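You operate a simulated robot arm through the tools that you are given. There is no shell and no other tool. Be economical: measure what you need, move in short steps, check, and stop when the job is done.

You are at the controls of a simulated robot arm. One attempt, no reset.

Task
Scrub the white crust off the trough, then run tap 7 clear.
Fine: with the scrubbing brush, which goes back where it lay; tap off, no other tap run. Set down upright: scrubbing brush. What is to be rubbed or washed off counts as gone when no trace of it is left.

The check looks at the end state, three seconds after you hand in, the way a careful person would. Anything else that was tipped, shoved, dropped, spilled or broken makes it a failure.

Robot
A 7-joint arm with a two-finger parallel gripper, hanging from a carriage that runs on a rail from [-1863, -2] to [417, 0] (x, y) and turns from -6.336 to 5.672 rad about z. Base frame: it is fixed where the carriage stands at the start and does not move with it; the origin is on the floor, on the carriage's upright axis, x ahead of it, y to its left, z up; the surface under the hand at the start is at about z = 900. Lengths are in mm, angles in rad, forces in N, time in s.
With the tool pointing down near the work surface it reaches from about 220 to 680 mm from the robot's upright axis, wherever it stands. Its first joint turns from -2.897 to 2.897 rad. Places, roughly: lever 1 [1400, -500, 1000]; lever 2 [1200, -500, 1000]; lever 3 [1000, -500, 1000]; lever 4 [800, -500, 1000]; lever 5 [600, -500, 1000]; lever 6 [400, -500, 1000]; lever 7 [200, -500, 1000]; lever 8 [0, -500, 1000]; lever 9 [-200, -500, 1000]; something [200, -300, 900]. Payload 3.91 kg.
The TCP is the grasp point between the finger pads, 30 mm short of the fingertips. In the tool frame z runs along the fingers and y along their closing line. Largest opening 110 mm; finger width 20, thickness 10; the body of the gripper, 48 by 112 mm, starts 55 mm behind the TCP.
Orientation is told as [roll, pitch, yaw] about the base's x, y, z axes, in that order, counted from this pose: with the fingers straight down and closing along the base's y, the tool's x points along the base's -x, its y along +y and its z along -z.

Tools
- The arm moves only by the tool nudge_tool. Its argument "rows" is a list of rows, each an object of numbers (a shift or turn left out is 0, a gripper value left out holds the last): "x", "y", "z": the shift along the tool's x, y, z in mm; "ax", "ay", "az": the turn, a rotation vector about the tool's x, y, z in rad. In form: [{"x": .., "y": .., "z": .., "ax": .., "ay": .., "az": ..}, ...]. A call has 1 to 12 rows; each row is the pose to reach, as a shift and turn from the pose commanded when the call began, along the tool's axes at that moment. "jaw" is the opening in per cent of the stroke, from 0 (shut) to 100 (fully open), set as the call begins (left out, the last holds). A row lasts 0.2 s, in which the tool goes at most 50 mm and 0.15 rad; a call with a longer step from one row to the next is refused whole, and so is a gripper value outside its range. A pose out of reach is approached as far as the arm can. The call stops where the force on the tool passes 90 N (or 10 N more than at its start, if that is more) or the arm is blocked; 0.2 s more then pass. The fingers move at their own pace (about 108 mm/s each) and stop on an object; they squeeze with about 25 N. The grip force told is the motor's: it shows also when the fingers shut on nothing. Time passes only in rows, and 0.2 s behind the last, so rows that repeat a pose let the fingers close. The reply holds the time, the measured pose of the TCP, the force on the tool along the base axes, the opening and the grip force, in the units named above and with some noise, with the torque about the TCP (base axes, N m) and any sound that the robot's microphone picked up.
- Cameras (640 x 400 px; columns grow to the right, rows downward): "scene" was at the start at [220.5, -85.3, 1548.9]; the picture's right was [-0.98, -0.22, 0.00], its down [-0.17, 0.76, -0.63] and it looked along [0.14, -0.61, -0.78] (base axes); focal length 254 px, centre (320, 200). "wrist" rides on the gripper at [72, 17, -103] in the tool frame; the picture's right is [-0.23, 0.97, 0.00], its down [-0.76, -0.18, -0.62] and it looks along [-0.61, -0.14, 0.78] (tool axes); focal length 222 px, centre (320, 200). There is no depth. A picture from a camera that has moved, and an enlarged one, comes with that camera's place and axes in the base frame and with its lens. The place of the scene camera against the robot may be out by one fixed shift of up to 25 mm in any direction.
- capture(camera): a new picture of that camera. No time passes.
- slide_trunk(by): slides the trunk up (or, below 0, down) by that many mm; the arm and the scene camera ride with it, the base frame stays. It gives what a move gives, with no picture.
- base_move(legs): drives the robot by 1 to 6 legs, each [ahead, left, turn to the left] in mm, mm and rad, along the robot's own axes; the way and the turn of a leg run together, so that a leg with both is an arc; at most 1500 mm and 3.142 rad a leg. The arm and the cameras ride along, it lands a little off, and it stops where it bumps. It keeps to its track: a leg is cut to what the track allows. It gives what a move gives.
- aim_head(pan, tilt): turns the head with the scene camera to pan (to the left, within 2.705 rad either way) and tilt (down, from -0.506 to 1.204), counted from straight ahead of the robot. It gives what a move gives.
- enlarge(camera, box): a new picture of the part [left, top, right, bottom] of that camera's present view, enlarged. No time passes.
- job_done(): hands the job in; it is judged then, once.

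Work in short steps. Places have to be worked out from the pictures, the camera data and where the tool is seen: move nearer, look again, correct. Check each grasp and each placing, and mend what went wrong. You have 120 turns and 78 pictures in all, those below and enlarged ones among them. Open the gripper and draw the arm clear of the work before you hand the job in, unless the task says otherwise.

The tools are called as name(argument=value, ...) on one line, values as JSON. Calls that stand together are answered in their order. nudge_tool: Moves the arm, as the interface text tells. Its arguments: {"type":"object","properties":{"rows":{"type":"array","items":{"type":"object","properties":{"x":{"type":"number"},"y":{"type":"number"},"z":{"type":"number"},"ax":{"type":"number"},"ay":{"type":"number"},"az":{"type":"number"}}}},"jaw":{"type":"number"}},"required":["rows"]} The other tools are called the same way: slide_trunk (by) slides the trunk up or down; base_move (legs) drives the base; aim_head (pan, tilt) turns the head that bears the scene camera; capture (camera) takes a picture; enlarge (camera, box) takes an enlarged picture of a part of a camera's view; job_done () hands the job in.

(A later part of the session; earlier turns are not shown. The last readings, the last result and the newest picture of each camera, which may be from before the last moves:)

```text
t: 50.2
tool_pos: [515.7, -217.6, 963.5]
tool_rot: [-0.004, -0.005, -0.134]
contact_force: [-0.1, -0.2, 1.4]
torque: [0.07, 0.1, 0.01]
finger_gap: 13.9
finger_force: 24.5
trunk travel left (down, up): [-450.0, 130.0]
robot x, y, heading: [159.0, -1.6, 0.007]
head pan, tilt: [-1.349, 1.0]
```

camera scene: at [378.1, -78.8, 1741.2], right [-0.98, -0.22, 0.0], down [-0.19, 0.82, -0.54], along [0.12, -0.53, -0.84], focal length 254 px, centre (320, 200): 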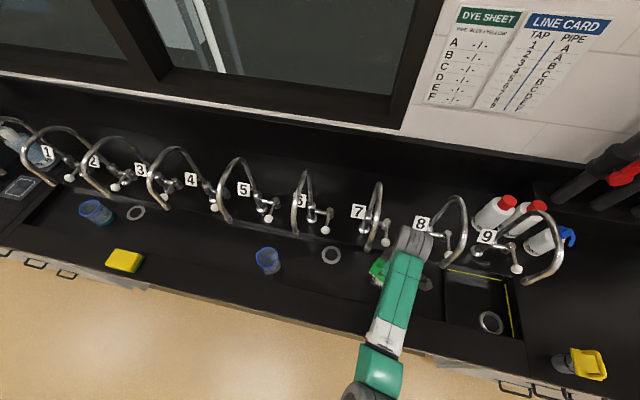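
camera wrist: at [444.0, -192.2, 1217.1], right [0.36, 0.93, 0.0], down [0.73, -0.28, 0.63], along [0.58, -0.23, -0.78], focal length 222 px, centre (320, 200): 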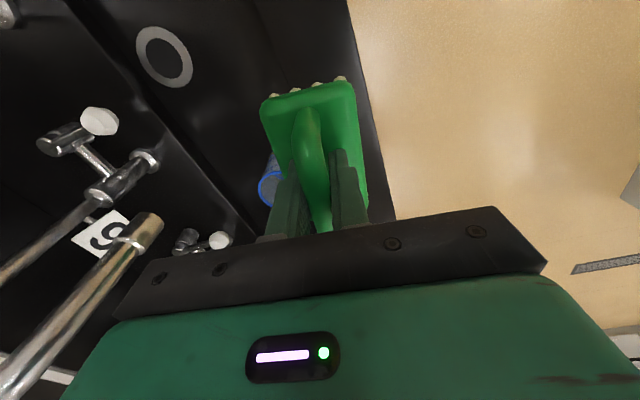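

Light contact (force changed from -1 to +1.4 N). Open the jaw gently and check.

nudge_tool(rows=[{"z": 0.5}, {"z": 0.5}, {"z": 0.5}], jaw=38)

nudge_tool(rows=[{"z": -20}, {"z": -60}, {"z": -100}, {"z": -145}, {"z": -190}, {"z": -190}])

capture(camera="wrist")

```text
t: 51.0
tool_pos: [515.1, -217.9, 963.6]
tool_rot: [-0.005, -0.005, -0.136]
contact_force: [0.6, 0.5, 5.8]
torque: [0.17, 0.04, -0.01]
finger_gap: 41.9
finger_force: 0.1
trunk travel left (down, up): [-450.0, 130.0]
robot x, y, heading: [158.0, -0.3, -0.003]
head pan, tilt: [-1.349, 1.0]
```

```text
t: 52.5
tool_pos: [514.7, -214.4, 1155.3]
tool_rot: [-0.004, -0.005, -0.136]
contact_force: [0.5, 0.7, 1.0]
torque: [-0.01, -0.01, 0.0]
finger_gap: 41.9
finger_force: 0.1
trunk travel left (down, up): [-450.0, 130.0]
robot x, y, heading: [159.3, -0.7, 0.002]
head pan, tilt: [-1.349, 1.0]
```

```text
40 pictures are left
camera wrist: at [445.4, -188.8, 1257.2], right [0.36, 0.93, 0.0], down [0.73, -0.28, 0.63], along [0.58, -0.22, -0.78], focal length 222 px, centre (320, 200)
```

wrist: 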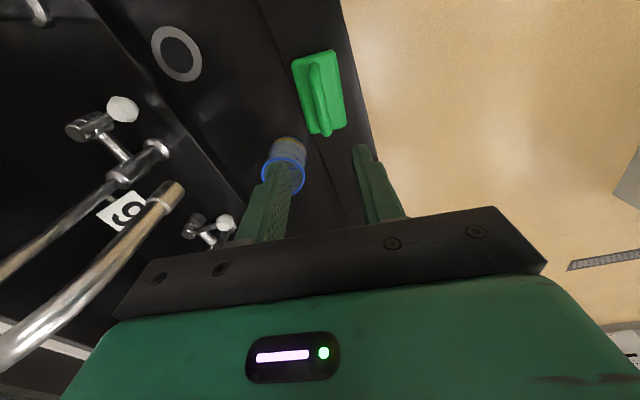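

Brush is back, upright. Now study lever 7 closely.

enlarge(camera="scene", box=[345, 170, 425, 265])

```text
4.21 times, centred on (385, 218) of scene
camera zoom: at [378.1, -78.7, 1741.2], right [-0.98, -0.22, 0.0], down [-0.19, 0.82, -0.54], along [0.12, -0.53, -0.84], focal length 1068 px, centre (46, 126)
```

zoom: 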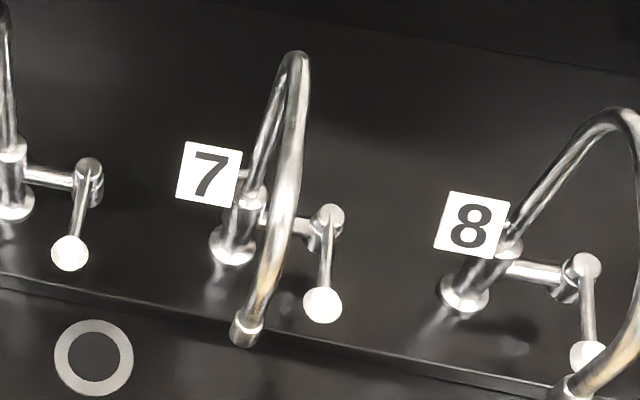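

Lever arm points to the front from a pivot at the end of a stub. View it from close with the wrist camera: move to about [215,-285,1030] with yaw 0.

nudge_tool(rows=[{"x": 45, "y": -6}, {"x": 90, "y": -12, "az": -0.05}, {"x": 135, "y": -18, "az": -0.1}, {"x": 180, "y": -24, "az": -0.135}, {"x": 225, "y": -30, "az": -0.135}, {"x": 270, "y": -36, "az": -0.135}, {"x": 300, "y": -40, "z": 20, "az": -0.135}, {"x": 298, "y": -65, "z": 60, "az": -0.135}, {"x": 293, "y": -95, "z": 95, "az": -0.135}, {"x": 290, "y": -110, "z": 125, "az": -0.135}, {"x": 290, "y": -110, "z": 125, "az": -0.135}], jaw=0)

capture(camera="wrist")

capture(camera="scene")

```text
t: 54.9
tool_pos: [213.7, -287.4, 1027.8]
tool_rot: [-0.005, 0.0, 0.001]
contact_force: [0.3, 1.0, 0.6]
torque: [-0.01, 0.02, -0.03]
finger_gap: 0.0
finger_force: 25.0
trunk travel left (down, up): [-450.0, 130.0]
robot x, y, heading: [157.8, 0.2, 0.004]
head pan, tilt: [-1.349, 1.0]
```

```text
38 pictures are left
camera wrist: at [141.5, -269.8, 1130.1], right [0.23, 0.97, 0.0], down [0.76, -0.17, 0.63], along [0.61, -0.15, -0.78], focal length 222 px, centre (320, 200)
```

wrist: 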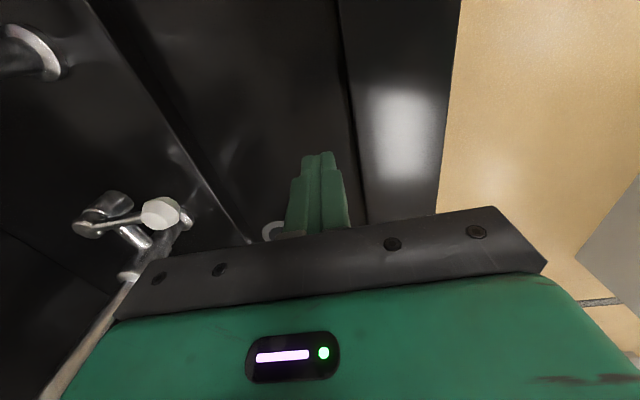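

```text
37 pictures are left
camera scene: at [378.0, -78.8, 1741.2], right [-0.98, -0.22, 0.0], down [-0.19, 0.82, -0.54], along [0.12, -0.53, -0.84], focal length 254 px, centre (320, 200)
```

scene: 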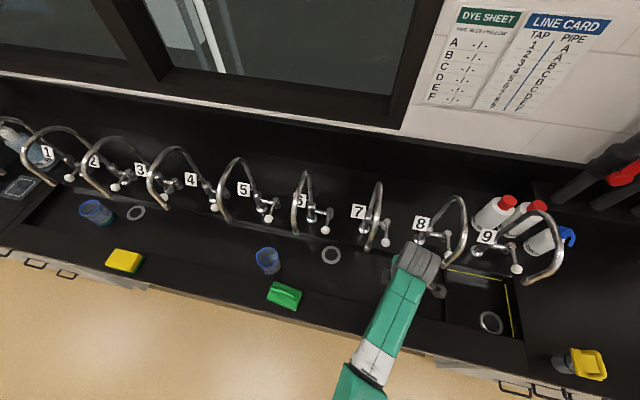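

enlarge(camera="wrist", box=[0, 160, 240, 310])

enlarge(camera="scene", box=[350, 190, 410, 260])

```text
2.67 times, centred on (120, 235) of wrist
camera zoom: at [141.5, -269.8, 1130.1], right [0.23, 0.97, 0.0], down [0.76, -0.17, 0.63], along [0.61, -0.15, -0.78], focal length 592 px, centre (853, 107)
```

zoom: 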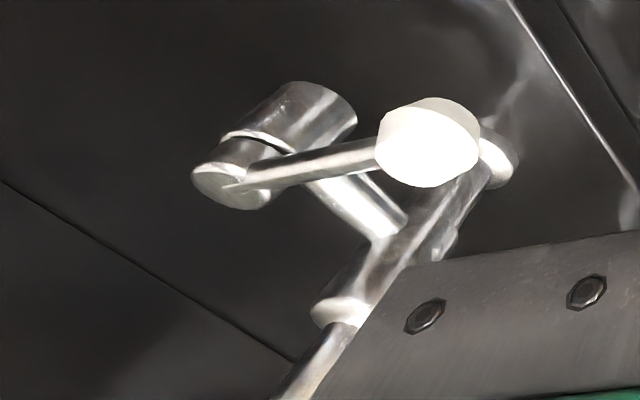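

```text
5.71 times, centred on (380, 225) of scene
camera zoom: at [378.0, -78.8, 1741.2], right [-0.98, -0.22, 0.0], down [-0.19, 0.82, -0.54], along [0.12, -0.53, -0.84], focal length 1450 px, centre (-23, 57)
```

zoom: 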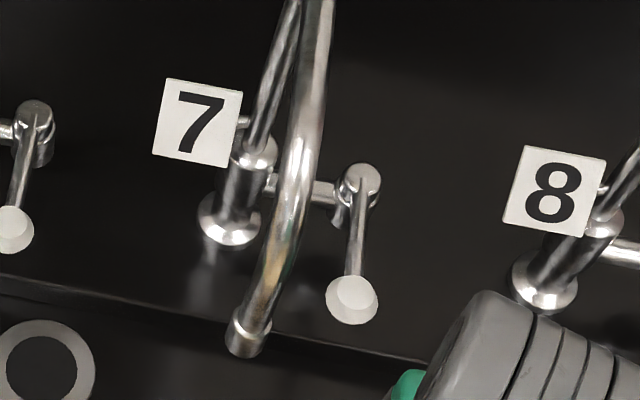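

The lever turns about a vertical pivot ≈[247,-510], knob ≈[246,-445,980]. To work between the spouts, I'll come in from the front with the tool tilted back, fingers straddling the knob along x. First yaw to -1.57 at a safe place.

nudge_tool(rows=[{"y": 10, "z": -10, "az": 0.143}, {"y": 20, "z": -20, "az": 0.286}, {"y": 30, "z": -30, "az": 0.428}, {"y": 40, "z": -40, "az": 0.571}, {"y": 40, "z": -50, "az": 0.714}, {"y": 40, "z": -60, "az": 0.857}, {"y": 40, "z": -70, "az": 1.0}, {"y": 40, "z": -70, "az": 1.142}, {"y": 40, "z": -70, "az": 1.285}, {"y": 40, "z": -70, "az": 1.428}, {"y": 40, "z": -70, "az": 1.5708}, {"y": 40, "z": -70, "az": 1.5708}], jaw=0)

nudge_tool(rows=[{"ay": -0.14}, {"ay": -0.28}, {"ay": -0.42}, {"ay": -0.56}, {"ay": -0.7}, {"ay": -0.84}, {"ay": -0.98}, {"ay": -1.1}, {"ay": -1.15}, {"ay": -1.15}])

capture(camera="scene")

capture(camera="wrist")

```text
t: 57.5
tool_pos: [213.6, -245.1, 1098.0]
tool_rot: [0.001, -0.006, -1.572]
contact_force: [0.4, -0.4, 0.9]
torque: [0.0, -0.02, 0.0]
finger_gap: 0.2
finger_force: 24.9
trunk travel left (down, up): [-450.0, 130.0]
robot x, y, heading: [158.4, 1.4, 0.001]
head pan, tilt: [-1.349, 1.0]
```

```text
t: 59.6
tool_pos: [282.0, -320.7, 1126.5]
tool_rot: [0.006, -1.156, -1.576]
contact_force: [0.8, -0.3, 0.1]
torque: [0.01, 0.0, 0.03]
finger_gap: 0.0
finger_force: 24.8
out of reach, approached as far as the arm can: row 5, 6, 7, 8, 9, 10
trunk travel left (down, up): [-450.0, 130.0]
robot x, y, heading: [157.7, 2.6, 0.002]
head pan, tilt: [-1.349, 1.0]
```

```text
34 pictures are left
camera scene: at [378.0, -78.7, 1741.2], right [-0.98, -0.22, 0.0], down [-0.19, 0.82, -0.54], along [0.12, -0.53, -0.84], focal length 254 px, centre (320, 200)
```

scene: 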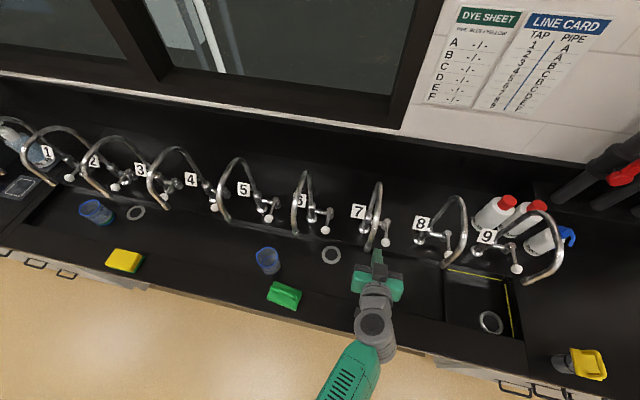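

```text
33 pictures are left
camera wrist: at [297.5, -197.3, 1101.2], right [0.97, -0.09, 0.21], down [-0.18, 0.26, 0.95], along [-0.14, -0.96, 0.24], focal length 222 px, centre (320, 200)
```

wrist: 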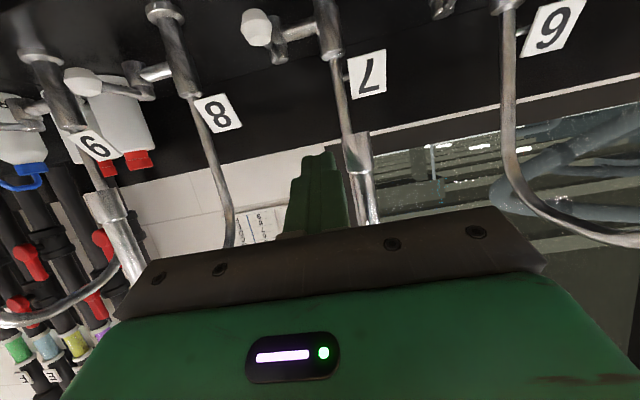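

Orientation is good, and the knob works out at [~240,-445,979]. Position was limited by closeness, so lower with the trunk instead of the arm.

slide_trunk(by=-115)

capture(camera="wrist")

capture(camera="scene")

```text
t: 61.1
tool_pos: [281.5, -321.0, 1011.5]
tool_rot: [0.005, -1.156, -1.577]
contact_force: [0.1, -0.3, -0.1]
torque: [-0.01, 0.03, 0.0]
finger_gap: 0.0
finger_force: 25.5
trunk travel left (down, up): [-335.0, 245.0]
robot x, y, heading: [155.6, -0.6, 0.004]
head pan, tilt: [-1.349, 1.0]
```

```text
32 pictures are left
camera wrist: at [297.4, -197.5, 986.6], right [0.97, -0.09, 0.21], down [-0.18, 0.26, 0.95], along [-0.14, -0.96, 0.24], focal length 222 px, centre (320, 200)
```

wrist: 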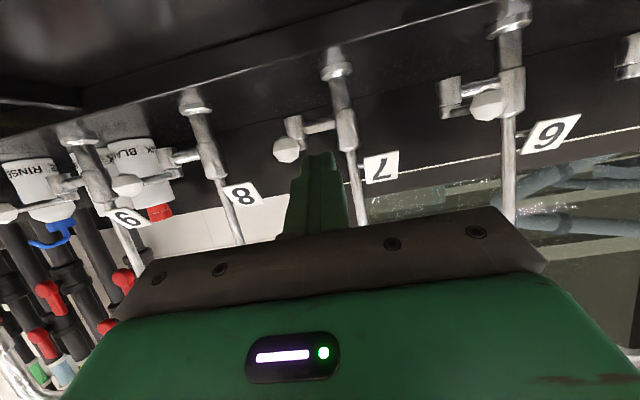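

```text
31 pictures are left
camera scene: at [378.1, -78.8, 1626.2], right [-0.98, -0.22, 0.0], down [-0.19, 0.82, -0.54], along [0.12, -0.53, -0.84], focal length 254 px, centre (320, 200)
```

scene: 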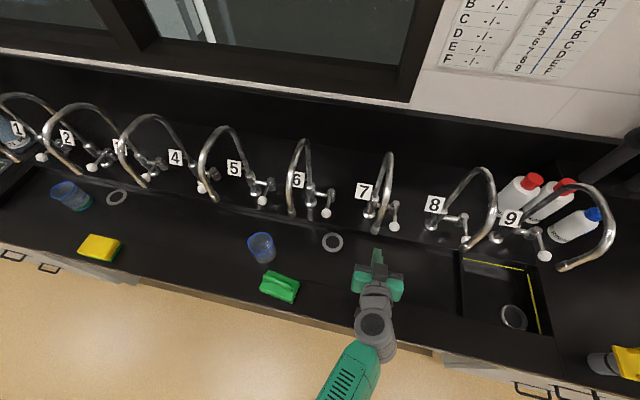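

Triangulated knob at [240,-433,985]. Open to ~50 mm and approach partway: to [240,-385,985].

nudge_tool(rows=[{"x": 8, "y": -21, "z": 15}, {"x": 15.6, "y": -41.5, "z": 29}, {"x": 4, "y": -41.5, "z": 50}, {"x": -2, "y": -41.5, "z": 70}, {"x": -2, "y": -41.5, "z": 70}], jaw=46)

capture(camera="wrist")

enlarge(camera="scene", box=[320, 140, 480, 300])

```text
t: 62.3
tool_pos: [236.3, -383.8, 984.1]
tool_rot: [0.006, -1.154, -1.576]
contact_force: [-0.6, 0.9, 0.0]
torque: [0.01, -0.01, 0.0]
finger_gap: 50.8
finger_force: 0.1
out of reach, approached as far as the arm can: row 1, 2
trunk travel left (down, up): [-335.0, 245.0]
robot x, y, heading: [158.7, 1.0, -0.001]
head pan, tilt: [-1.349, 1.0]
```

```text
30 pictures are left
camera wrist: at [254.5, -260.4, 960.0], right [0.97, -0.09, 0.21], down [-0.18, 0.26, 0.95], along [-0.14, -0.96, 0.24], focal length 222 px, centre (320, 200)
```

wrist: 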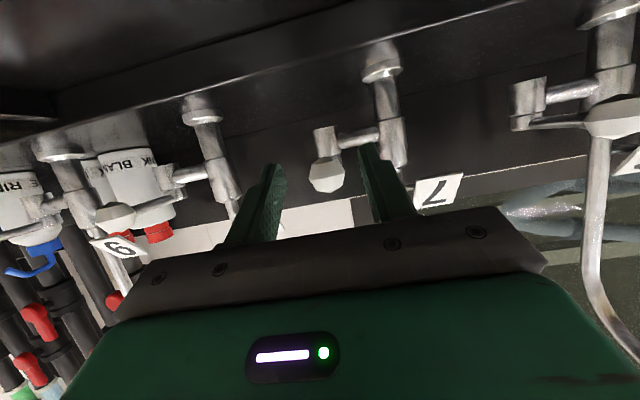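

```text
2.50 times, centred on (400, 220) of scene
camera zoom: at [378.1, -78.9, 1626.2], right [-0.98, -0.22, 0.0], down [-0.19, 0.82, -0.54], along [0.12, -0.53, -0.84], focal length 634 px, centre (120, 150)
```

zoom: 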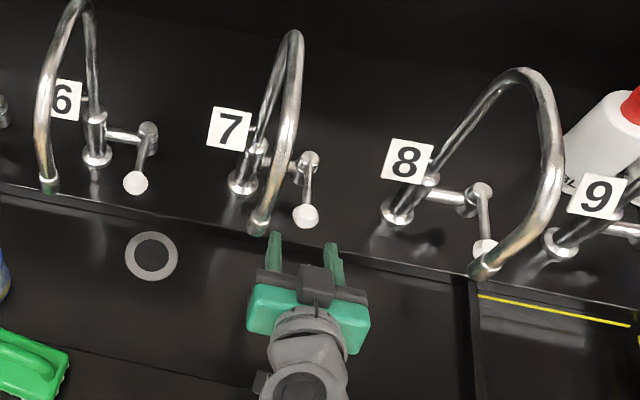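

Knob is centred ahead at [238.6,-433,987]. Advance to straddle it.

nudge_tool(rows=[{"x": -7, "y": 2, "z": 14}, {"x": -14, "y": 2, "z": 28}, {"x": -21, "y": 2, "z": 43}, {"x": -21, "y": 2, "z": 43}])

capture(camera="wrist")

enlarge(camera="scene", box=[340, 160, 460, 280])

```text
t: 63.3
tool_pos: [241.3, -433.9, 987.2]
tool_rot: [0.006, -1.156, -1.573]
contact_force: [0.8, -0.4, 0.5]
torque: [0.0, 0.05, 0.0]
finger_gap: 50.5
finger_force: 0.1
trunk travel left (down, up): [-335.0, 245.0]
robot x, y, heading: [161.8, -2.4, 0.005]
head pan, tilt: [-1.349, 1.0]
```

```text
28 pictures are left
camera wrist: at [257.9, -310.0, 962.4], right [0.97, -0.09, 0.21], down [-0.18, 0.26, 0.95], along [-0.14, -0.96, 0.24], focal length 222 px, centre (320, 200)
```

wrist: 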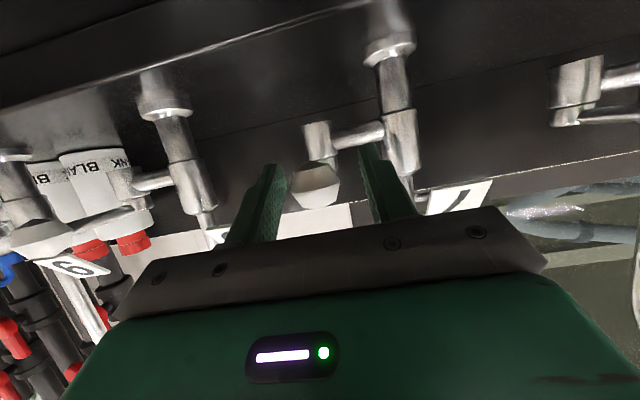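

```text
3.33 times, centred on (400, 220) of scene
camera zoom: at [378.1, -78.9, 1626.2], right [-0.98, -0.22, 0.0], down [-0.19, 0.82, -0.54], along [0.12, -0.53, -0.84], focal length 846 px, centre (53, 133)
```

zoom: 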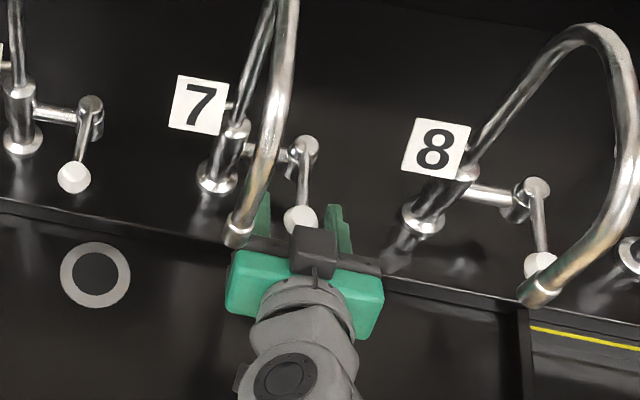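

Straddled. Swing the knob to -x by ~30° first (with 11 mm of slack taken up) and watch forces and sounds.

nudge_tool(rows=[{"y": -8}, {"y": -16, "x": -0.4, "z": 1}, {"y": -24, "x": -0.8, "z": 2}, {"y": -32, "x": -1.6, "z": 3.6}, {"y": -40, "x": -2.8, "z": 6.4}, {"y": -46, "x": -4, "z": 9}, {"y": -46, "x": -4, "z": 9}])

capture(camera="wrist")

```text
t: 64.9
tool_pos: [195.0, -442.7, 985.1]
tool_rot: [0.006, -1.154, -1.576]
contact_force: [0.9, 0.0, -0.6]
torque: [-0.02, -0.01, 0.04]
finger_gap: 50.9
finger_force: 0.1
trunk travel left (down, up): [-335.0, 245.0]
robot x, y, heading: [159.1, -3.5, 0.003]
head pan, tilt: [-1.349, 1.0]
```

```text
26 pictures are left
camera wrist: at [212.1, -319.5, 961.5], right [0.97, -0.09, 0.21], down [-0.18, 0.26, 0.95], along [-0.14, -0.96, 0.24], focal length 222 px, centre (320, 200)
```

wrist: 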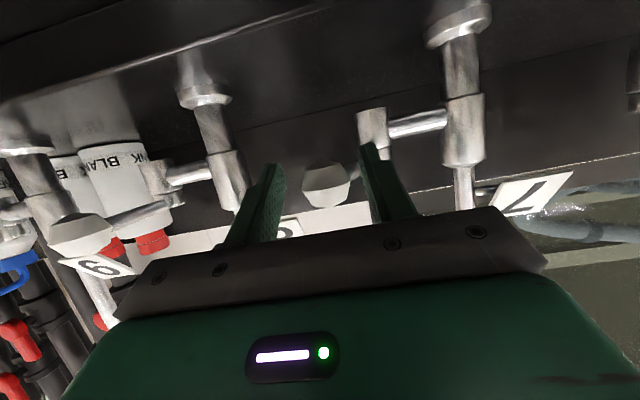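

The lever turns easily; no flow yet apparently. Narrow the jaw a bit and continue to ~60°.

nudge_tool(rows=[{}, {"y": -4, "x": -2.4, "z": 5.5}, {"y": -9, "x": -4.9, "z": 11}, {"y": -14, "x": -8, "z": 18}, {"y": -20, "x": -11, "z": 24.7}, {"y": -20, "x": -11, "z": 24.7}], jaw=36)

capture(camera="wrist")

capture(camera="scene")

```text
t: 66.3
tool_pos: [182.3, -461.8, 979.4]
tool_rot: [0.023, -1.139, -1.581]
contact_force: [22.4, 31.4, -36.9]
torque: [0.6, 0.96, 1.32]
finger_gap: 50.6
finger_force: 11.0
trunk travel left (down, up): [-335.0, 245.0]
robot x, y, heading: [155.1, 0.8, 0.002]
head pan, tilt: [-1.349, 1.0]
```

```text
25 pictures are left
camera wrist: at [198.1, -337.6, 955.9], right [0.97, -0.09, 0.22], down [-0.19, 0.25, 0.95], along [-0.14, -0.97, 0.22], focal length 222 px, centre (320, 200)
```

wrist: 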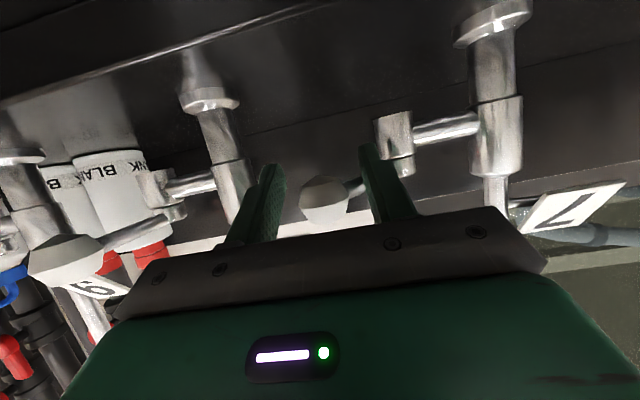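

```text
24 pictures are left
camera scene: at [380.1, -74.8, 1626.1], right [-0.98, -0.22, 0.0], down [-0.18, 0.82, -0.54], along [0.12, -0.52, -0.84], focal length 254 px, centre (320, 200)
```

scene: 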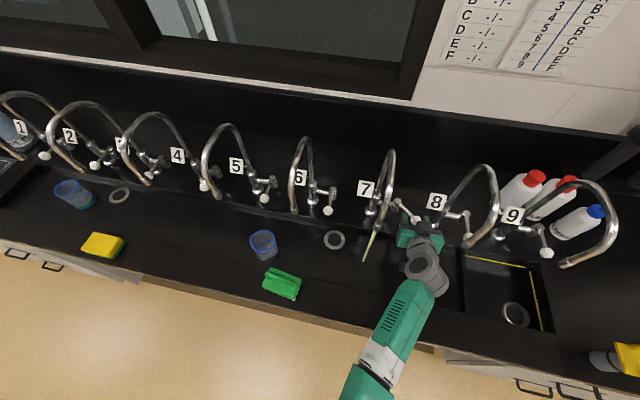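

Yellow water runs from tap 7. The tool is pressing on something; back off about 12 mm along the fingers with jaws reopened to relieve it, leaving the lever as is.

nudge_tool(rows=[{"y": -14, "x": 3, "z": -4}, {"y": -10, "x": 3, "z": -12}, {"y": -10, "x": 3, "z": -12}], jaw=46)

enlarge(camera="scene", box=[330, 150, 490, 290])

```text
t: 67.1
tool_pos: [171.8, -452.5, 981.7]
tool_rot: [0.023, -1.138, -1.584]
contact_force: [24.0, 3.2, -53.9]
torque: [1.31, 1.74, 0.69]
finger_gap: 62.4
finger_force: 12.2
trunk travel left (down, up): [-335.0, 245.0]
robot x, y, heading: [161.1, 0.6, 0.0]
head pan, tilt: [-1.349, 1.0]
```

```text
2.86 times, centred on (410, 220) of scene
camera zoom: at [380.0, -76.7, 1626.4], right [-0.98, -0.22, 0.0], down [-0.18, 0.82, -0.54], along [0.12, -0.52, -0.84], focal length 725 px, centre (63, 143)
```

zoom: 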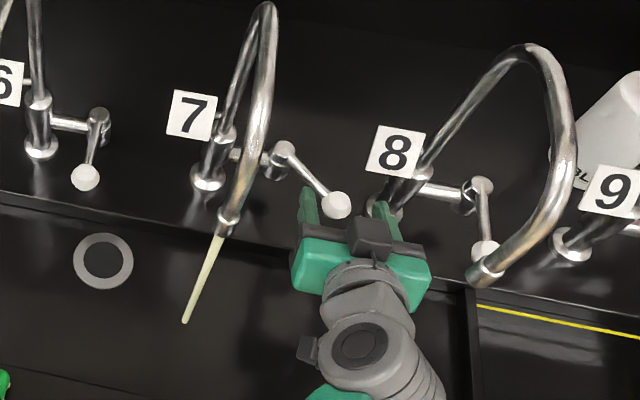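

I nudged the wrong way in x (the finger is being spread by the lever). Relieve by moving back +x ~10 mm and a bit out.

nudge_tool(rows=[{"y": 6}, {"y": 12}, {"y": 14, "z": -4}], jaw=55)

capture(camera="wrist")

```text
t: 67.9
tool_pos: [181.8, -453.2, 994.6]
tool_rot: [0.017, -1.163, -1.585]
contact_force: [8.6, 17.4, 7.8]
torque: [-0.21, -0.43, 0.73]
finger_gap: 64.6
finger_force: 4.1
trunk travel left (down, up): [-335.0, 245.0]
robot x, y, heading: [155.9, 1.0, 0.004]
head pan, tilt: [-1.349, 1.0]
```

```text
22 pictures are left
camera wrist: at [198.3, -330.2, 968.1], right [0.97, -0.09, 0.22], down [-0.18, 0.27, 0.95], along [-0.14, -0.96, 0.25], focal length 222 px, centre (320, 200)
```

wrist: 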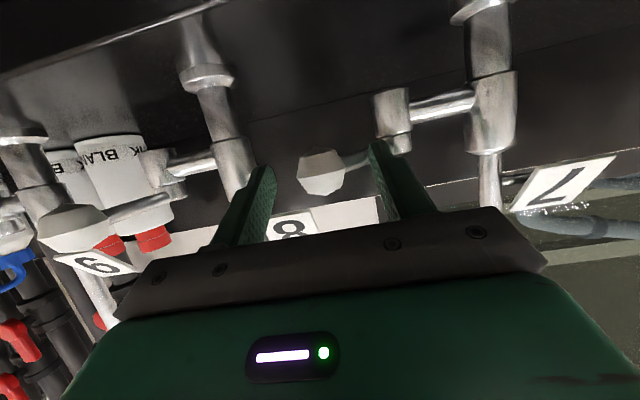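

Mostly relieved. Retreat another 15 mm along the fingers and let the water run.

nudge_tool(rows=[{"z": -8}, {"z": -16}, {"z": -16}, {"z": -16}, {"z": -16}, {"z": -16}, {"z": -16}, {"z": -16}, {"z": -16}, {"z": -16}, {"z": -16}, {"z": -16}])

enlarge(camera="scene", box=[330, 150, 490, 290])

```text
t: 70.5
tool_pos: [179.0, -440.5, 996.7]
tool_rot: [0.005, -1.155, -1.575]
contact_force: [0.7, -0.3, -0.2]
torque: [0.0, 0.0, 0.03]
finger_gap: 60.5
finger_force: 0.0
trunk travel left (down, up): [-335.0, 245.0]
robot x, y, heading: [158.6, 4.0, 0.007]
head pan, tilt: [-1.349, 1.0]
```

```text
2.86 times, centred on (410, 220) of scene
camera zoom: at [378.1, -78.8, 1626.2], right [-0.98, -0.22, 0.0], down [-0.19, 0.82, -0.54], along [0.12, -0.53, -0.84], focal length 725 px, centre (63, 143)
```

zoom: 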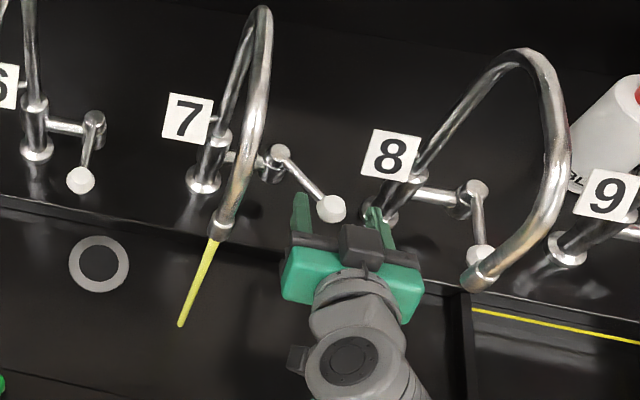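

Free of contact, water strongly yellow. Let it run (only time passes).

nudge_tool(rows=[{}, {}, {}, {}, {}, {}, {}, {}, {}, {}, {}, {}])

nudge_tool(rows=[{}, {}, {}, {}, {}, {}, {}, {}, {}, {}, {}, {}])

nudge_tool(rows=[{}, {}, {}, {}, {}, {}, {}, {}, {}, {}, {}, {}])

enlarge(camera="scene", box=[330, 150, 490, 290])

```text
t: 73.1
tool_pos: [178.6, -440.4, 995.4]
tool_rot: [0.006, -1.157, -1.575]
contact_force: [-0.3, -0.8, 0.6]
torque: [-0.02, 0.01, 0.04]
finger_gap: 60.6
finger_force: 0.0
trunk travel left (down, up): [-335.0, 245.0]
robot x, y, heading: [160.3, 2.7, 0.005]
head pan, tilt: [-1.349, 1.0]
```

```text
t: 75.7
tool_pos: [179.1, -440.0, 995.1]
tool_rot: [0.004, -1.155, -1.575]
contact_force: [-0.2, 1.0, -0.2]
torque: [0.0, -0.02, 0.01]
finger_gap: 60.3
finger_force: 0.1
trunk travel left (down, up): [-335.0, 245.0]
robot x, y, heading: [160.3, 3.4, -0.002]
head pan, tilt: [-1.349, 1.0]
```

```text
t: 78.3
tool_pos: [178.6, -440.5, 996.3]
tool_rot: [0.005, -1.156, -1.577]
contact_force: [0.9, -0.3, -0.3]
torque: [0.01, 0.02, 0.0]
finger_gap: 60.7
finger_force: 0.2
trunk travel left (down, up): [-335.0, 245.0]
robot x, y, heading: [160.5, -1.8, -0.001]
head pan, tilt: [-1.349, 1.0]
```

```text
2.86 times, centred on (410, 220) of scene
camera zoom: at [378.1, -78.8, 1626.2], right [-0.98, -0.22, 0.0], down [-0.19, 0.82, -0.54], along [0.12, -0.53, -0.84], focal length 725 px, centre (63, 143)
```

zoom: 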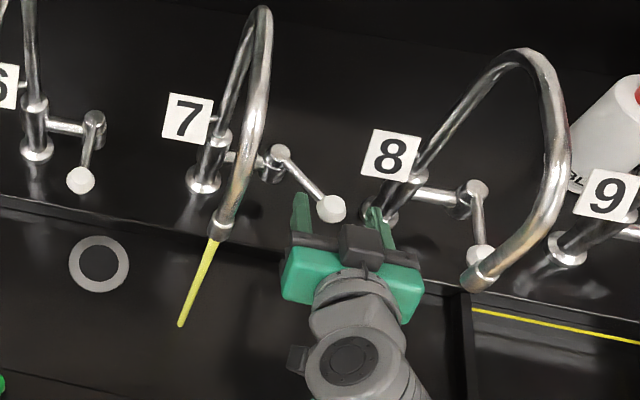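

Still yellow; keep running.

nudge_tool(rows=[{}, {}, {}, {}, {}, {}, {}, {}, {}, {}, {}, {}])

nudge_tool(rows=[{}, {}, {}, {}, {}, {}, {}, {}, {}, {}, {}, {}])

nudge_tool(rows=[{}, {}, {}, {}, {}, {}, {}, {}, {}, {}, {}, {}])

nudge_tool(rows=[{}, {}, {}, {}, {}, {}, {}, {}, {}, {}, {}, {}])

nudge_tool(rows=[{}, {}, {}, {}, {}, {}, {}, {}, {}, {}, {}, {}])

enlarge(camera="scene", box=[330, 150, 490, 290])

```text
t: 80.9
tool_pos: [179.2, -440.2, 995.6]
tool_rot: [0.005, -1.155, -1.576]
contact_force: [-0.1, -0.1, 0.6]
torque: [0.01, 0.04, 0.01]
finger_gap: 60.5
finger_force: 0.1
trunk travel left (down, up): [-335.0, 245.0]
robot x, y, heading: [160.9, -1.3, 0.001]
head pan, tilt: [-1.349, 1.0]
```

```text
t: 83.5
tool_pos: [179.1, -440.7, 996.5]
tool_rot: [0.006, -1.155, -1.575]
contact_force: [-0.3, 0.4, 0.3]
torque: [0.0, 0.02, 0.04]
finger_gap: 60.6
finger_force: 0.1
trunk travel left (down, up): [-335.0, 245.0]
robot x, y, heading: [157.1, -3.1, 0.006]
head pan, tilt: [-1.349, 1.0]
```

```text
t: 86.1
tool_pos: [178.2, -440.4, 995.5]
tool_rot: [0.006, -1.156, -1.576]
contact_force: [-0.4, -0.2, 0.1]
torque: [0.01, 0.01, 0.0]
finger_gap: 60.2
finger_force: 0.0
trunk travel left (down, up): [-335.0, 245.0]
robot x, y, heading: [156.7, 2.7, 0.004]
head pan, tilt: [-1.349, 1.0]
```

```text
t: 88.7
tool_pos: [179.1, -440.4, 995.9]
tool_rot: [0.004, -1.155, -1.577]
contact_force: [0.9, -0.4, -1.6]
torque: [-0.02, 0.01, -0.01]
finger_gap: 60.7
finger_force: 0.2
trunk travel left (down, up): [-335.0, 245.0]
robot x, y, heading: [156.0, -2.0, 0.0]
head pan, tilt: [-1.349, 1.0]
```

```text
t: 91.3
tool_pos: [179.2, -440.8, 996.3]
tool_rot: [0.005, -1.156, -1.575]
contact_force: [-0.9, 0.2, 0.6]
torque: [0.03, -0.01, -0.01]
finger_gap: 60.5
finger_force: 0.1
trunk travel left (down, up): [-335.0, 245.0]
robot x, y, heading: [155.6, 1.7, 0.002]
head pan, tilt: [-1.349, 1.0]
```

```text
2.86 times, centred on (410, 220) of scene
camera zoom: at [378.1, -78.8, 1626.2], right [-0.98, -0.22, 0.0], down [-0.19, 0.82, -0.54], along [0.12, -0.53, -0.84], focal length 725 px, centre (63, 143)
```

zoom: 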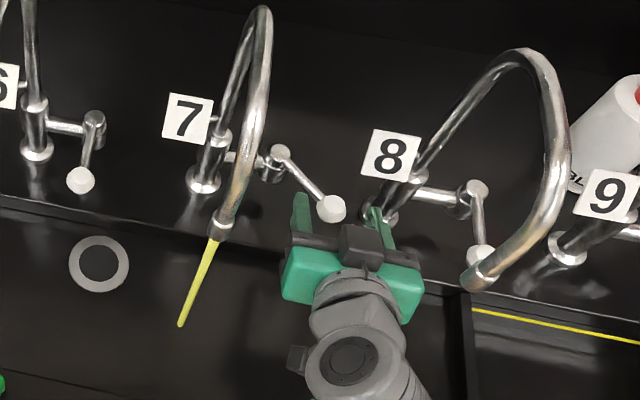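

Maybe a touch paler. Keep running longer.

nudge_tool(rows=[{}, {}, {}, {}, {}, {}, {}, {}, {}, {}, {}, {}])

nudge_tool(rows=[{}, {}, {}, {}, {}, {}, {}, {}, {}, {}, {}, {}])

nudge_tool(rows=[{}, {}, {}, {}, {}, {}, {}, {}, {}, {}, {}, {}])

nudge_tool(rows=[{}, {}, {}, {}, {}, {}, {}, {}, {}, {}, {}, {}])

nudge_tool(rows=[{}, {}, {}, {}, {}, {}, {}, {}, {}, {}, {}, {}])

nudge_tool(rows=[{}, {}, {}, {}, {}, {}, {}, {}, {}, {}, {}, {}])

nudge_tool(rows=[{}, {}, {}, {}, {}, {}, {}, {}, {}, {}, {}, {}])

nudge_tool(rows=[{}, {}, {}, {}, {}, {}, {}, {}, {}, {}, {}, {}])

enlarge(camera="scene", box=[330, 150, 490, 290])

```text
t: 93.9
tool_pos: [177.3, -440.3, 997.3]
tool_rot: [0.005, -1.153, -1.577]
contact_force: [0.4, -0.9, 0.3]
torque: [0.01, -0.02, 0.03]
finger_gap: 60.5
finger_force: 0.1
trunk travel left (down, up): [-335.0, 245.0]
robot x, y, heading: [157.5, 1.8, 0.006]
head pan, tilt: [-1.349, 1.0]
```

```text
t: 96.5
tool_pos: [179.2, -440.6, 995.6]
tool_rot: [0.006, -1.155, -1.575]
contact_force: [0.4, -0.5, -0.3]
torque: [0.04, 0.03, 0.04]
finger_gap: 60.6
finger_force: 0.0
trunk travel left (down, up): [-335.0, 245.0]
robot x, y, heading: [158.4, 5.0, 0.006]
head pan, tilt: [-1.349, 1.0]
```

```text
t: 99.1
tool_pos: [178.3, -440.0, 996.1]
tool_rot: [0.004, -1.155, -1.575]
contact_force: [0.3, 0.6, 0.1]
torque: [0.01, -0.01, 0.04]
finger_gap: 60.6
finger_force: 0.1
trunk travel left (down, up): [-335.0, 245.0]
robot x, y, heading: [155.7, -0.2, 0.002]
head pan, tilt: [-1.349, 1.0]
```

```text
t: 101.7
tool_pos: [178.0, -440.4, 995.8]
tool_rot: [0.005, -1.154, -1.575]
contact_force: [0.4, 0.2, 0.1]
torque: [0.0, -0.01, -0.01]
finger_gap: 60.6
finger_force: 0.0
trunk travel left (down, up): [-335.0, 245.0]
robot x, y, heading: [158.1, -1.1, 0.003]
head pan, tilt: [-1.349, 1.0]
```

```text
t: 104.3
tool_pos: [179.3, -439.8, 995.2]
tool_rot: [0.005, -1.156, -1.575]
contact_force: [0.0, -0.4, -0.4]
torque: [-0.01, 0.03, -0.01]
finger_gap: 60.6
finger_force: 0.0
trunk travel left (down, up): [-335.0, 245.0]
robot x, y, heading: [163.0, 1.3, 0.0]
head pan, tilt: [-1.349, 1.0]
```

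```text
t: 106.9
tool_pos: [179.3, -441.1, 997.3]
tool_rot: [0.006, -1.155, -1.575]
contact_force: [-0.3, -0.1, 0.1]
torque: [0.01, -0.01, 0.0]
finger_gap: 60.5
finger_force: 0.2
trunk travel left (down, up): [-335.0, 245.0]
robot x, y, heading: [157.6, -4.5, -0.003]
head pan, tilt: [-1.349, 1.0]
```

```text
t: 109.5
tool_pos: [178.6, -440.5, 995.5]
tool_rot: [0.005, -1.156, -1.576]
contact_force: [-0.4, 0.5, 0.0]
torque: [0.01, -0.02, -0.01]
finger_gap: 60.6
finger_force: 0.1
trunk travel left (down, up): [-335.0, 245.0]
robot x, y, heading: [158.4, 1.3, -0.001]
head pan, tilt: [-1.349, 1.0]
```

```text
t: 112.1
tool_pos: [179.9, -441.3, 996.4]
tool_rot: [0.007, -1.153, -1.577]
contact_force: [-0.2, 0.1, -0.5]
torque: [-0.03, 0.02, -0.01]
finger_gap: 60.3
finger_force: 0.0
trunk travel left (down, up): [-335.0, 245.0]
robot x, y, heading: [158.7, 0.3, 0.006]
head pan, tilt: [-1.349, 1.0]
```

```text
2.86 times, centred on (410, 220) of scene
camera zoom: at [378.1, -78.8, 1626.2], right [-0.98, -0.22, 0.0], down [-0.19, 0.82, -0.54], along [0.12, -0.53, -0.84], focal length 725 px, centre (63, 143)
```

zoom: 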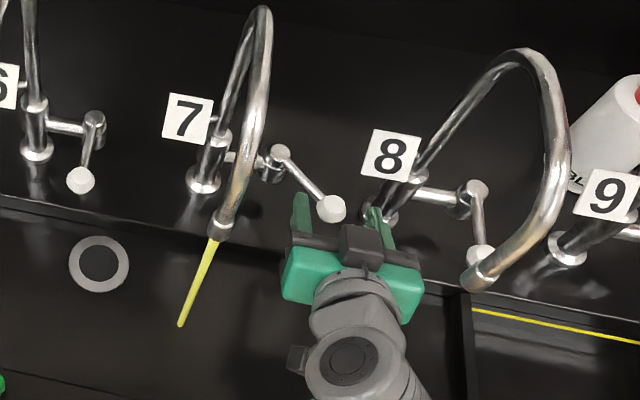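

No obvious change after 45 s. Check pipe D's sight glass, dye sources and the lock chart.

aim_head(pan=-2.1, tilt=0.35)

capture(camera="scene")

```text
t: 113.2
tool_pos: [178.7, -440.5, 995.3]
tool_rot: [0.005, -1.155, -1.576]
contact_force: [0.5, 1.0, 1.1]
torque: [-0.02, 0.0, -0.01]
finger_gap: 60.3
finger_force: 0.1
trunk travel left (down, up): [-335.0, 245.0]
robot x, y, heading: [157.1, -0.4, -0.0]
head pan, tilt: [-2.1, 0.351]
```

```text
17 pictures are left
camera scene: at [315.9, -91.3, 1680.9], right [-0.86, 0.5, 0.0], down [0.17, 0.3, -0.94], along [-0.47, -0.81, -0.34], focal length 254 px, centre (320, 200)
```

scene: 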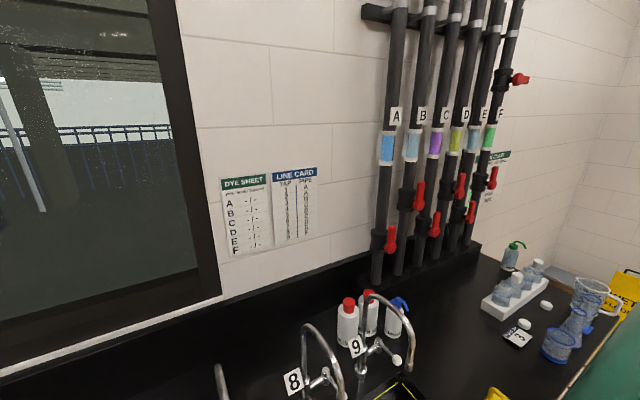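

Zoom on the pipes' sight glasses and the extra valve at top right.

enlarge(camera="scene", box=[360, 0, 540, 140])

enlarge(camera="scene", box=[380, 100, 520, 240])

```text
2.86 times, centred on (450, 70) of scene
camera zoom: at [315.9, -91.3, 1680.9], right [-0.86, 0.5, 0.0], down [0.17, 0.3, -0.94], along [-0.47, -0.81, -0.34], focal length 725 px, centre (-51, 571)
```

zoom: 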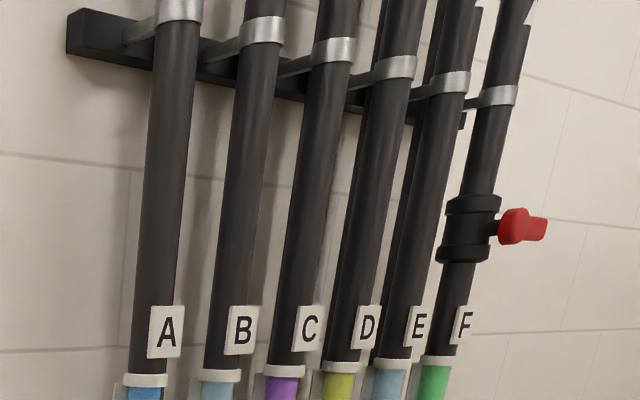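

```text
2.86 times, centred on (450, 170) of scene
camera zoom: at [315.9, -91.3, 1680.9], right [-0.86, 0.5, 0.0], down [0.17, 0.3, -0.94], along [-0.47, -0.81, -0.34], focal length 725 px, centre (-51, 286)
```

zoom: 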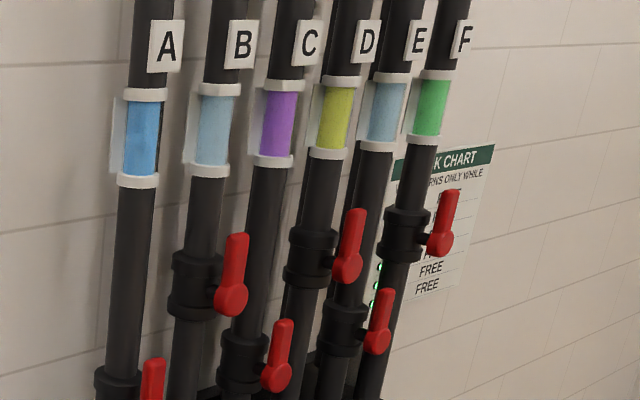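

Pipe D's glass is still yellow; valves on D are open and it's flushing through tap 7. Aim the head so both the stream and glass D are visible and let it run on.

aim_head(pan=-2.1, tilt=0.72)

nudge_tool(rows=[{}, {}, {}, {}, {}, {}, {}, {}, {}, {}, {}, {}])

nudge_tool(rows=[{}, {}, {}, {}, {}, {}, {}, {}, {}, {}, {}, {}])

nudge_tool(rows=[{}, {}, {}, {}, {}, {}, {}, {}, {}, {}, {}, {}])

nudge_tool(rows=[{}, {}, {}, {}, {}, {}, {}, {}, {}, {}, {}, {}])

capture(camera="scene")

```text
t: 114.1
tool_pos: [179.6, -440.2, 995.2]
tool_rot: [0.005, -1.154, -1.576]
contact_force: [-0.6, 0.2, -0.2]
torque: [0.0, -0.01, 0.0]
finger_gap: 60.6
finger_force: 0.1
trunk travel left (down, up): [-335.0, 245.0]
robot x, y, heading: [158.4, -0.2, 0.002]
head pan, tilt: [-2.1, 0.721]
```

```text
t: 116.7
tool_pos: [178.8, -440.1, 995.9]
tool_rot: [0.004, -1.156, -1.576]
contact_force: [0.2, 0.2, -0.3]
torque: [-0.01, 0.03, -0.02]
finger_gap: 60.5
finger_force: 0.0
trunk travel left (down, up): [-335.0, 245.0]
robot x, y, heading: [158.0, -2.7, 0.004]
head pan, tilt: [-2.1, 0.721]
```

```text
t: 119.3
tool_pos: [179.7, -439.8, 996.1]
tool_rot: [0.007, -1.155, -1.577]
contact_force: [-0.6, -0.2, -0.9]
torque: [0.04, 0.02, 0.01]
finger_gap: 60.7
finger_force: 0.1
trunk travel left (down, up): [-335.0, 245.0]
robot x, y, heading: [158.6, 2.2, 0.002]
head pan, tilt: [-2.1, 0.721]
```

```text
t: 121.9
tool_pos: [179.7, -440.5, 995.7]
tool_rot: [0.003, -1.157, -1.576]
contact_force: [0.1, 0.3, -0.4]
torque: [0.01, 0.02, 0.01]
finger_gap: 60.2
finger_force: 0.1
trunk travel left (down, up): [-335.0, 245.0]
robot x, y, heading: [160.7, 2.8, -0.0]
head pan, tilt: [-2.1, 0.721]
```

```text
t: 124.5
tool_pos: [178.4, -440.7, 995.3]
tool_rot: [0.005, -1.155, -1.576]
contact_force: [0.5, 0.8, -0.1]
torque: [-0.02, -0.02, 0.01]
finger_gap: 60.7
finger_force: 0.1
trunk travel left (down, up): [-335.0, 245.0]
robot x, y, heading: [161.8, 0.6, 0.003]
head pan, tilt: [-2.1, 0.721]
```

```text
14 pictures are left
camera scene: at [320.3, -83.5, 1647.8], right [-0.86, 0.5, 0.0], down [0.33, 0.57, -0.75], along [-0.38, -0.65, -0.66], focal length 254 px, centre (320, 200)
```

scene: 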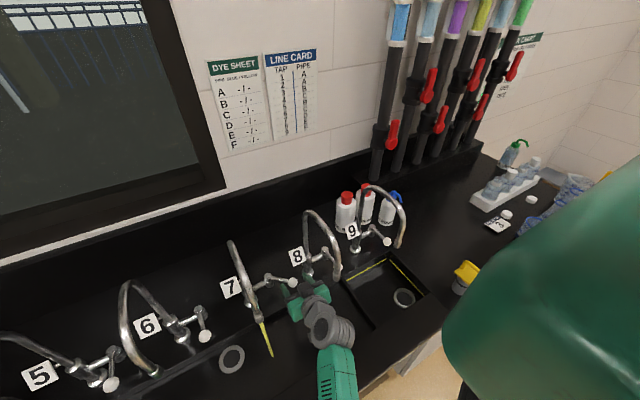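

Still yellow. Wait a longer stretch, then compare the stream again.

nudge_tool(rows=[{}, {}, {}, {}, {}, {}, {}, {}, {}, {}, {}, {}])

nudge_tool(rows=[{}, {}, {}, {}, {}, {}, {}, {}, {}, {}, {}, {}])

nudge_tool(rows=[{}, {}, {}, {}, {}, {}, {}, {}, {}, {}, {}, {}])

nudge_tool(rows=[{}, {}, {}, {}, {}, {}, {}, {}, {}, {}, {}, {}])

nudge_tool(rows=[{}, {}, {}, {}, {}, {}, {}, {}, {}, {}, {}, {}])

nudge_tool(rows=[{}, {}, {}, {}, {}, {}, {}, {}, {}, {}, {}, {}])

nudge_tool(rows=[{}, {}, {}, {}, {}, {}, {}, {}, {}, {}, {}, {}])

nudge_tool(rows=[{}, {}, {}, {}, {}, {}, {}, {}, {}, {}, {}, {}])

nudge_tool(rows=[{}, {}, {}, {}, {}, {}, {}, {}, {}, {}, {}, {}])

nudge_tool(rows=[{}, {}, {}, {}, {}, {}, {}, {}, {}, {}, {}, {}])

capture(camera="scene")

```text
t: 127.1
tool_pos: [179.5, -439.9, 994.9]
tool_rot: [0.005, -1.155, -1.578]
contact_force: [-0.8, -0.5, -0.3]
torque: [-0.03, 0.0, -0.02]
finger_gap: 60.4
finger_force: 0.0
trunk travel left (down, up): [-335.0, 245.0]
robot x, y, heading: [158.7, -4.2, 0.0]
head pan, tilt: [-2.1, 0.721]
```

```text
t: 129.7
tool_pos: [179.8, -440.7, 995.2]
tool_rot: [0.005, -1.155, -1.577]
contact_force: [-0.4, -0.1, 0.3]
torque: [0.0, 0.0, -0.01]
finger_gap: 60.5
finger_force: 0.1
trunk travel left (down, up): [-335.0, 245.0]
robot x, y, heading: [155.6, -1.2, -0.001]
head pan, tilt: [-2.1, 0.721]
```

```text
t: 132.3
tool_pos: [178.3, -438.9, 994.2]
tool_rot: [0.004, -1.156, -1.575]
contact_force: [0.8, -0.4, -0.3]
torque: [0.01, -0.03, -0.03]
finger_gap: 60.5
finger_force: 0.0
trunk travel left (down, up): [-335.0, 245.0]
robot x, y, heading: [157.9, -2.8, -0.001]
head pan, tilt: [-2.1, 0.721]
```

```text
t: 134.9
tool_pos: [178.5, -439.6, 995.8]
tool_rot: [0.007, -1.154, -1.577]
contact_force: [-1.2, 0.1, -0.1]
torque: [-0.01, -0.01, 0.0]
finger_gap: 60.4
finger_force: 0.1
trunk travel left (down, up): [-335.0, 245.0]
robot x, y, heading: [157.4, 0.1, -0.002]
head pan, tilt: [-2.1, 0.721]
```

```text
t: 137.5
tool_pos: [179.3, -439.6, 995.8]
tool_rot: [0.005, -1.156, -1.576]
contact_force: [1.0, 0.1, -1.0]
torque: [0.02, -0.01, -0.03]
finger_gap: 60.5
finger_force: 0.1
trunk travel left (down, up): [-335.0, 245.0]
robot x, y, heading: [157.2, 0.2, 0.006]
head pan, tilt: [-2.1, 0.721]
```

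```text
t: 140.1
tool_pos: [179.1, -440.6, 994.9]
tool_rot: [0.005, -1.155, -1.575]
contact_force: [0.3, -0.3, 0.2]
torque: [-0.01, 0.01, 0.01]
finger_gap: 60.4
finger_force: 0.1
trunk travel left (down, up): [-335.0, 245.0]
robot x, y, heading: [166.8, 0.9, 0.006]
head pan, tilt: [-2.1, 0.721]
```

```text
t: 142.7
tool_pos: [178.6, -440.9, 996.2]
tool_rot: [0.006, -1.156, -1.575]
contact_force: [-0.9, -0.2, -0.4]
torque: [0.02, -0.05, 0.01]
finger_gap: 60.5
finger_force: 0.0
trunk travel left (down, up): [-335.0, 245.0]
robot x, y, heading: [161.9, -1.6, 0.001]
head pan, tilt: [-2.1, 0.721]
```

```text
t: 145.3
tool_pos: [179.0, -441.1, 994.8]
tool_rot: [0.004, -1.155, -1.576]
contact_force: [0.1, 0.6, -0.1]
torque: [-0.03, 0.0, 0.0]
finger_gap: 60.3
finger_force: 0.0
trunk travel left (down, up): [-335.0, 245.0]
robot x, y, heading: [159.4, 1.8, 0.002]
head pan, tilt: [-2.1, 0.721]
```

```text
t: 147.9
tool_pos: [178.1, -440.8, 996.0]
tool_rot: [0.004, -1.155, -1.576]
contact_force: [0.5, 0.6, 0.4]
torque: [-0.02, 0.01, -0.01]
finger_gap: 60.6
finger_force: 0.1
trunk travel left (down, up): [-335.0, 245.0]
robot x, y, heading: [161.1, -3.5, -0.001]
head pan, tilt: [-2.1, 0.721]
```

```text
t: 150.5
tool_pos: [179.6, -440.8, 995.7]
tool_rot: [0.006, -1.155, -1.577]
contact_force: [-0.5, -0.6, 1.0]
torque: [-0.02, 0.0, 0.0]
finger_gap: 60.6
finger_force: 0.2
trunk travel left (down, up): [-335.0, 245.0]
robot x, y, heading: [153.8, -0.1, -0.0]
head pan, tilt: [-2.1, 0.721]
```

```text
13 pictures are left
camera scene: at [320.3, -83.5, 1647.8], right [-0.86, 0.5, 0.0], down [0.33, 0.57, -0.75], along [-0.38, -0.65, -0.66], focal length 254 px, centre (320, 200)
```

scene: 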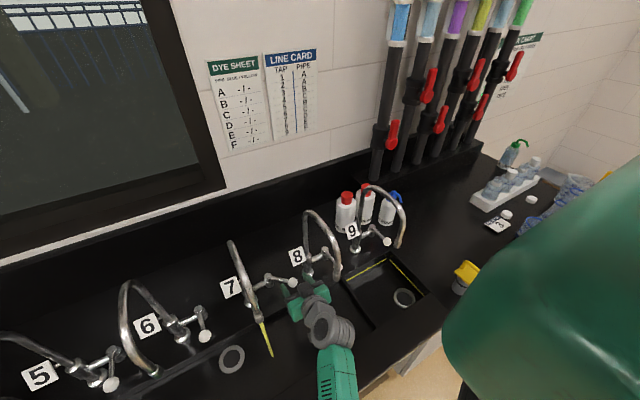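

After 80 s it's unchanged, so dye keeps being supplied. I need to understand the pipes: look at the upper pipe section and the lock chart.

aim_head(pan=-2.45, tilt=-0.1)

capture(camera="scene")

```text
t: 151.6
tool_pos: [179.2, -440.4, 995.8]
tool_rot: [0.004, -1.154, -1.574]
contact_force: [0.4, 0.4, 0.8]
torque: [0.01, 0.0, -0.01]
finger_gap: 60.6
finger_force: 0.1
trunk travel left (down, up): [-335.0, 245.0]
robot x, y, heading: [156.6, 0.3, 0.003]
head pan, tilt: [-2.45, -0.099]
```

```text
12 pictures are left
camera scene: at [295.6, -66.5, 1722.2], right [-0.64, 0.77, 0.0], down [-0.08, -0.06, -1.0], along [-0.77, -0.64, 0.1], focal length 254 px, centre (320, 200)
```

scene: 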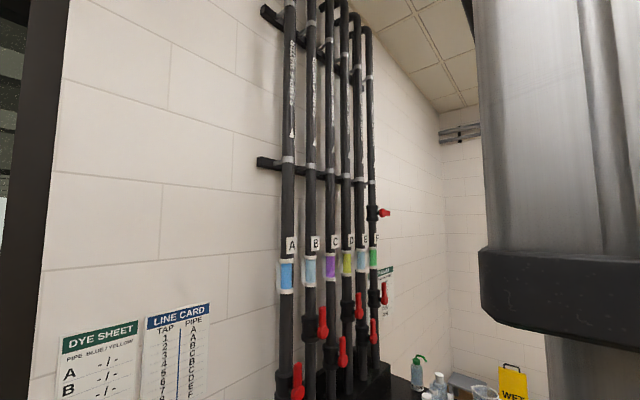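

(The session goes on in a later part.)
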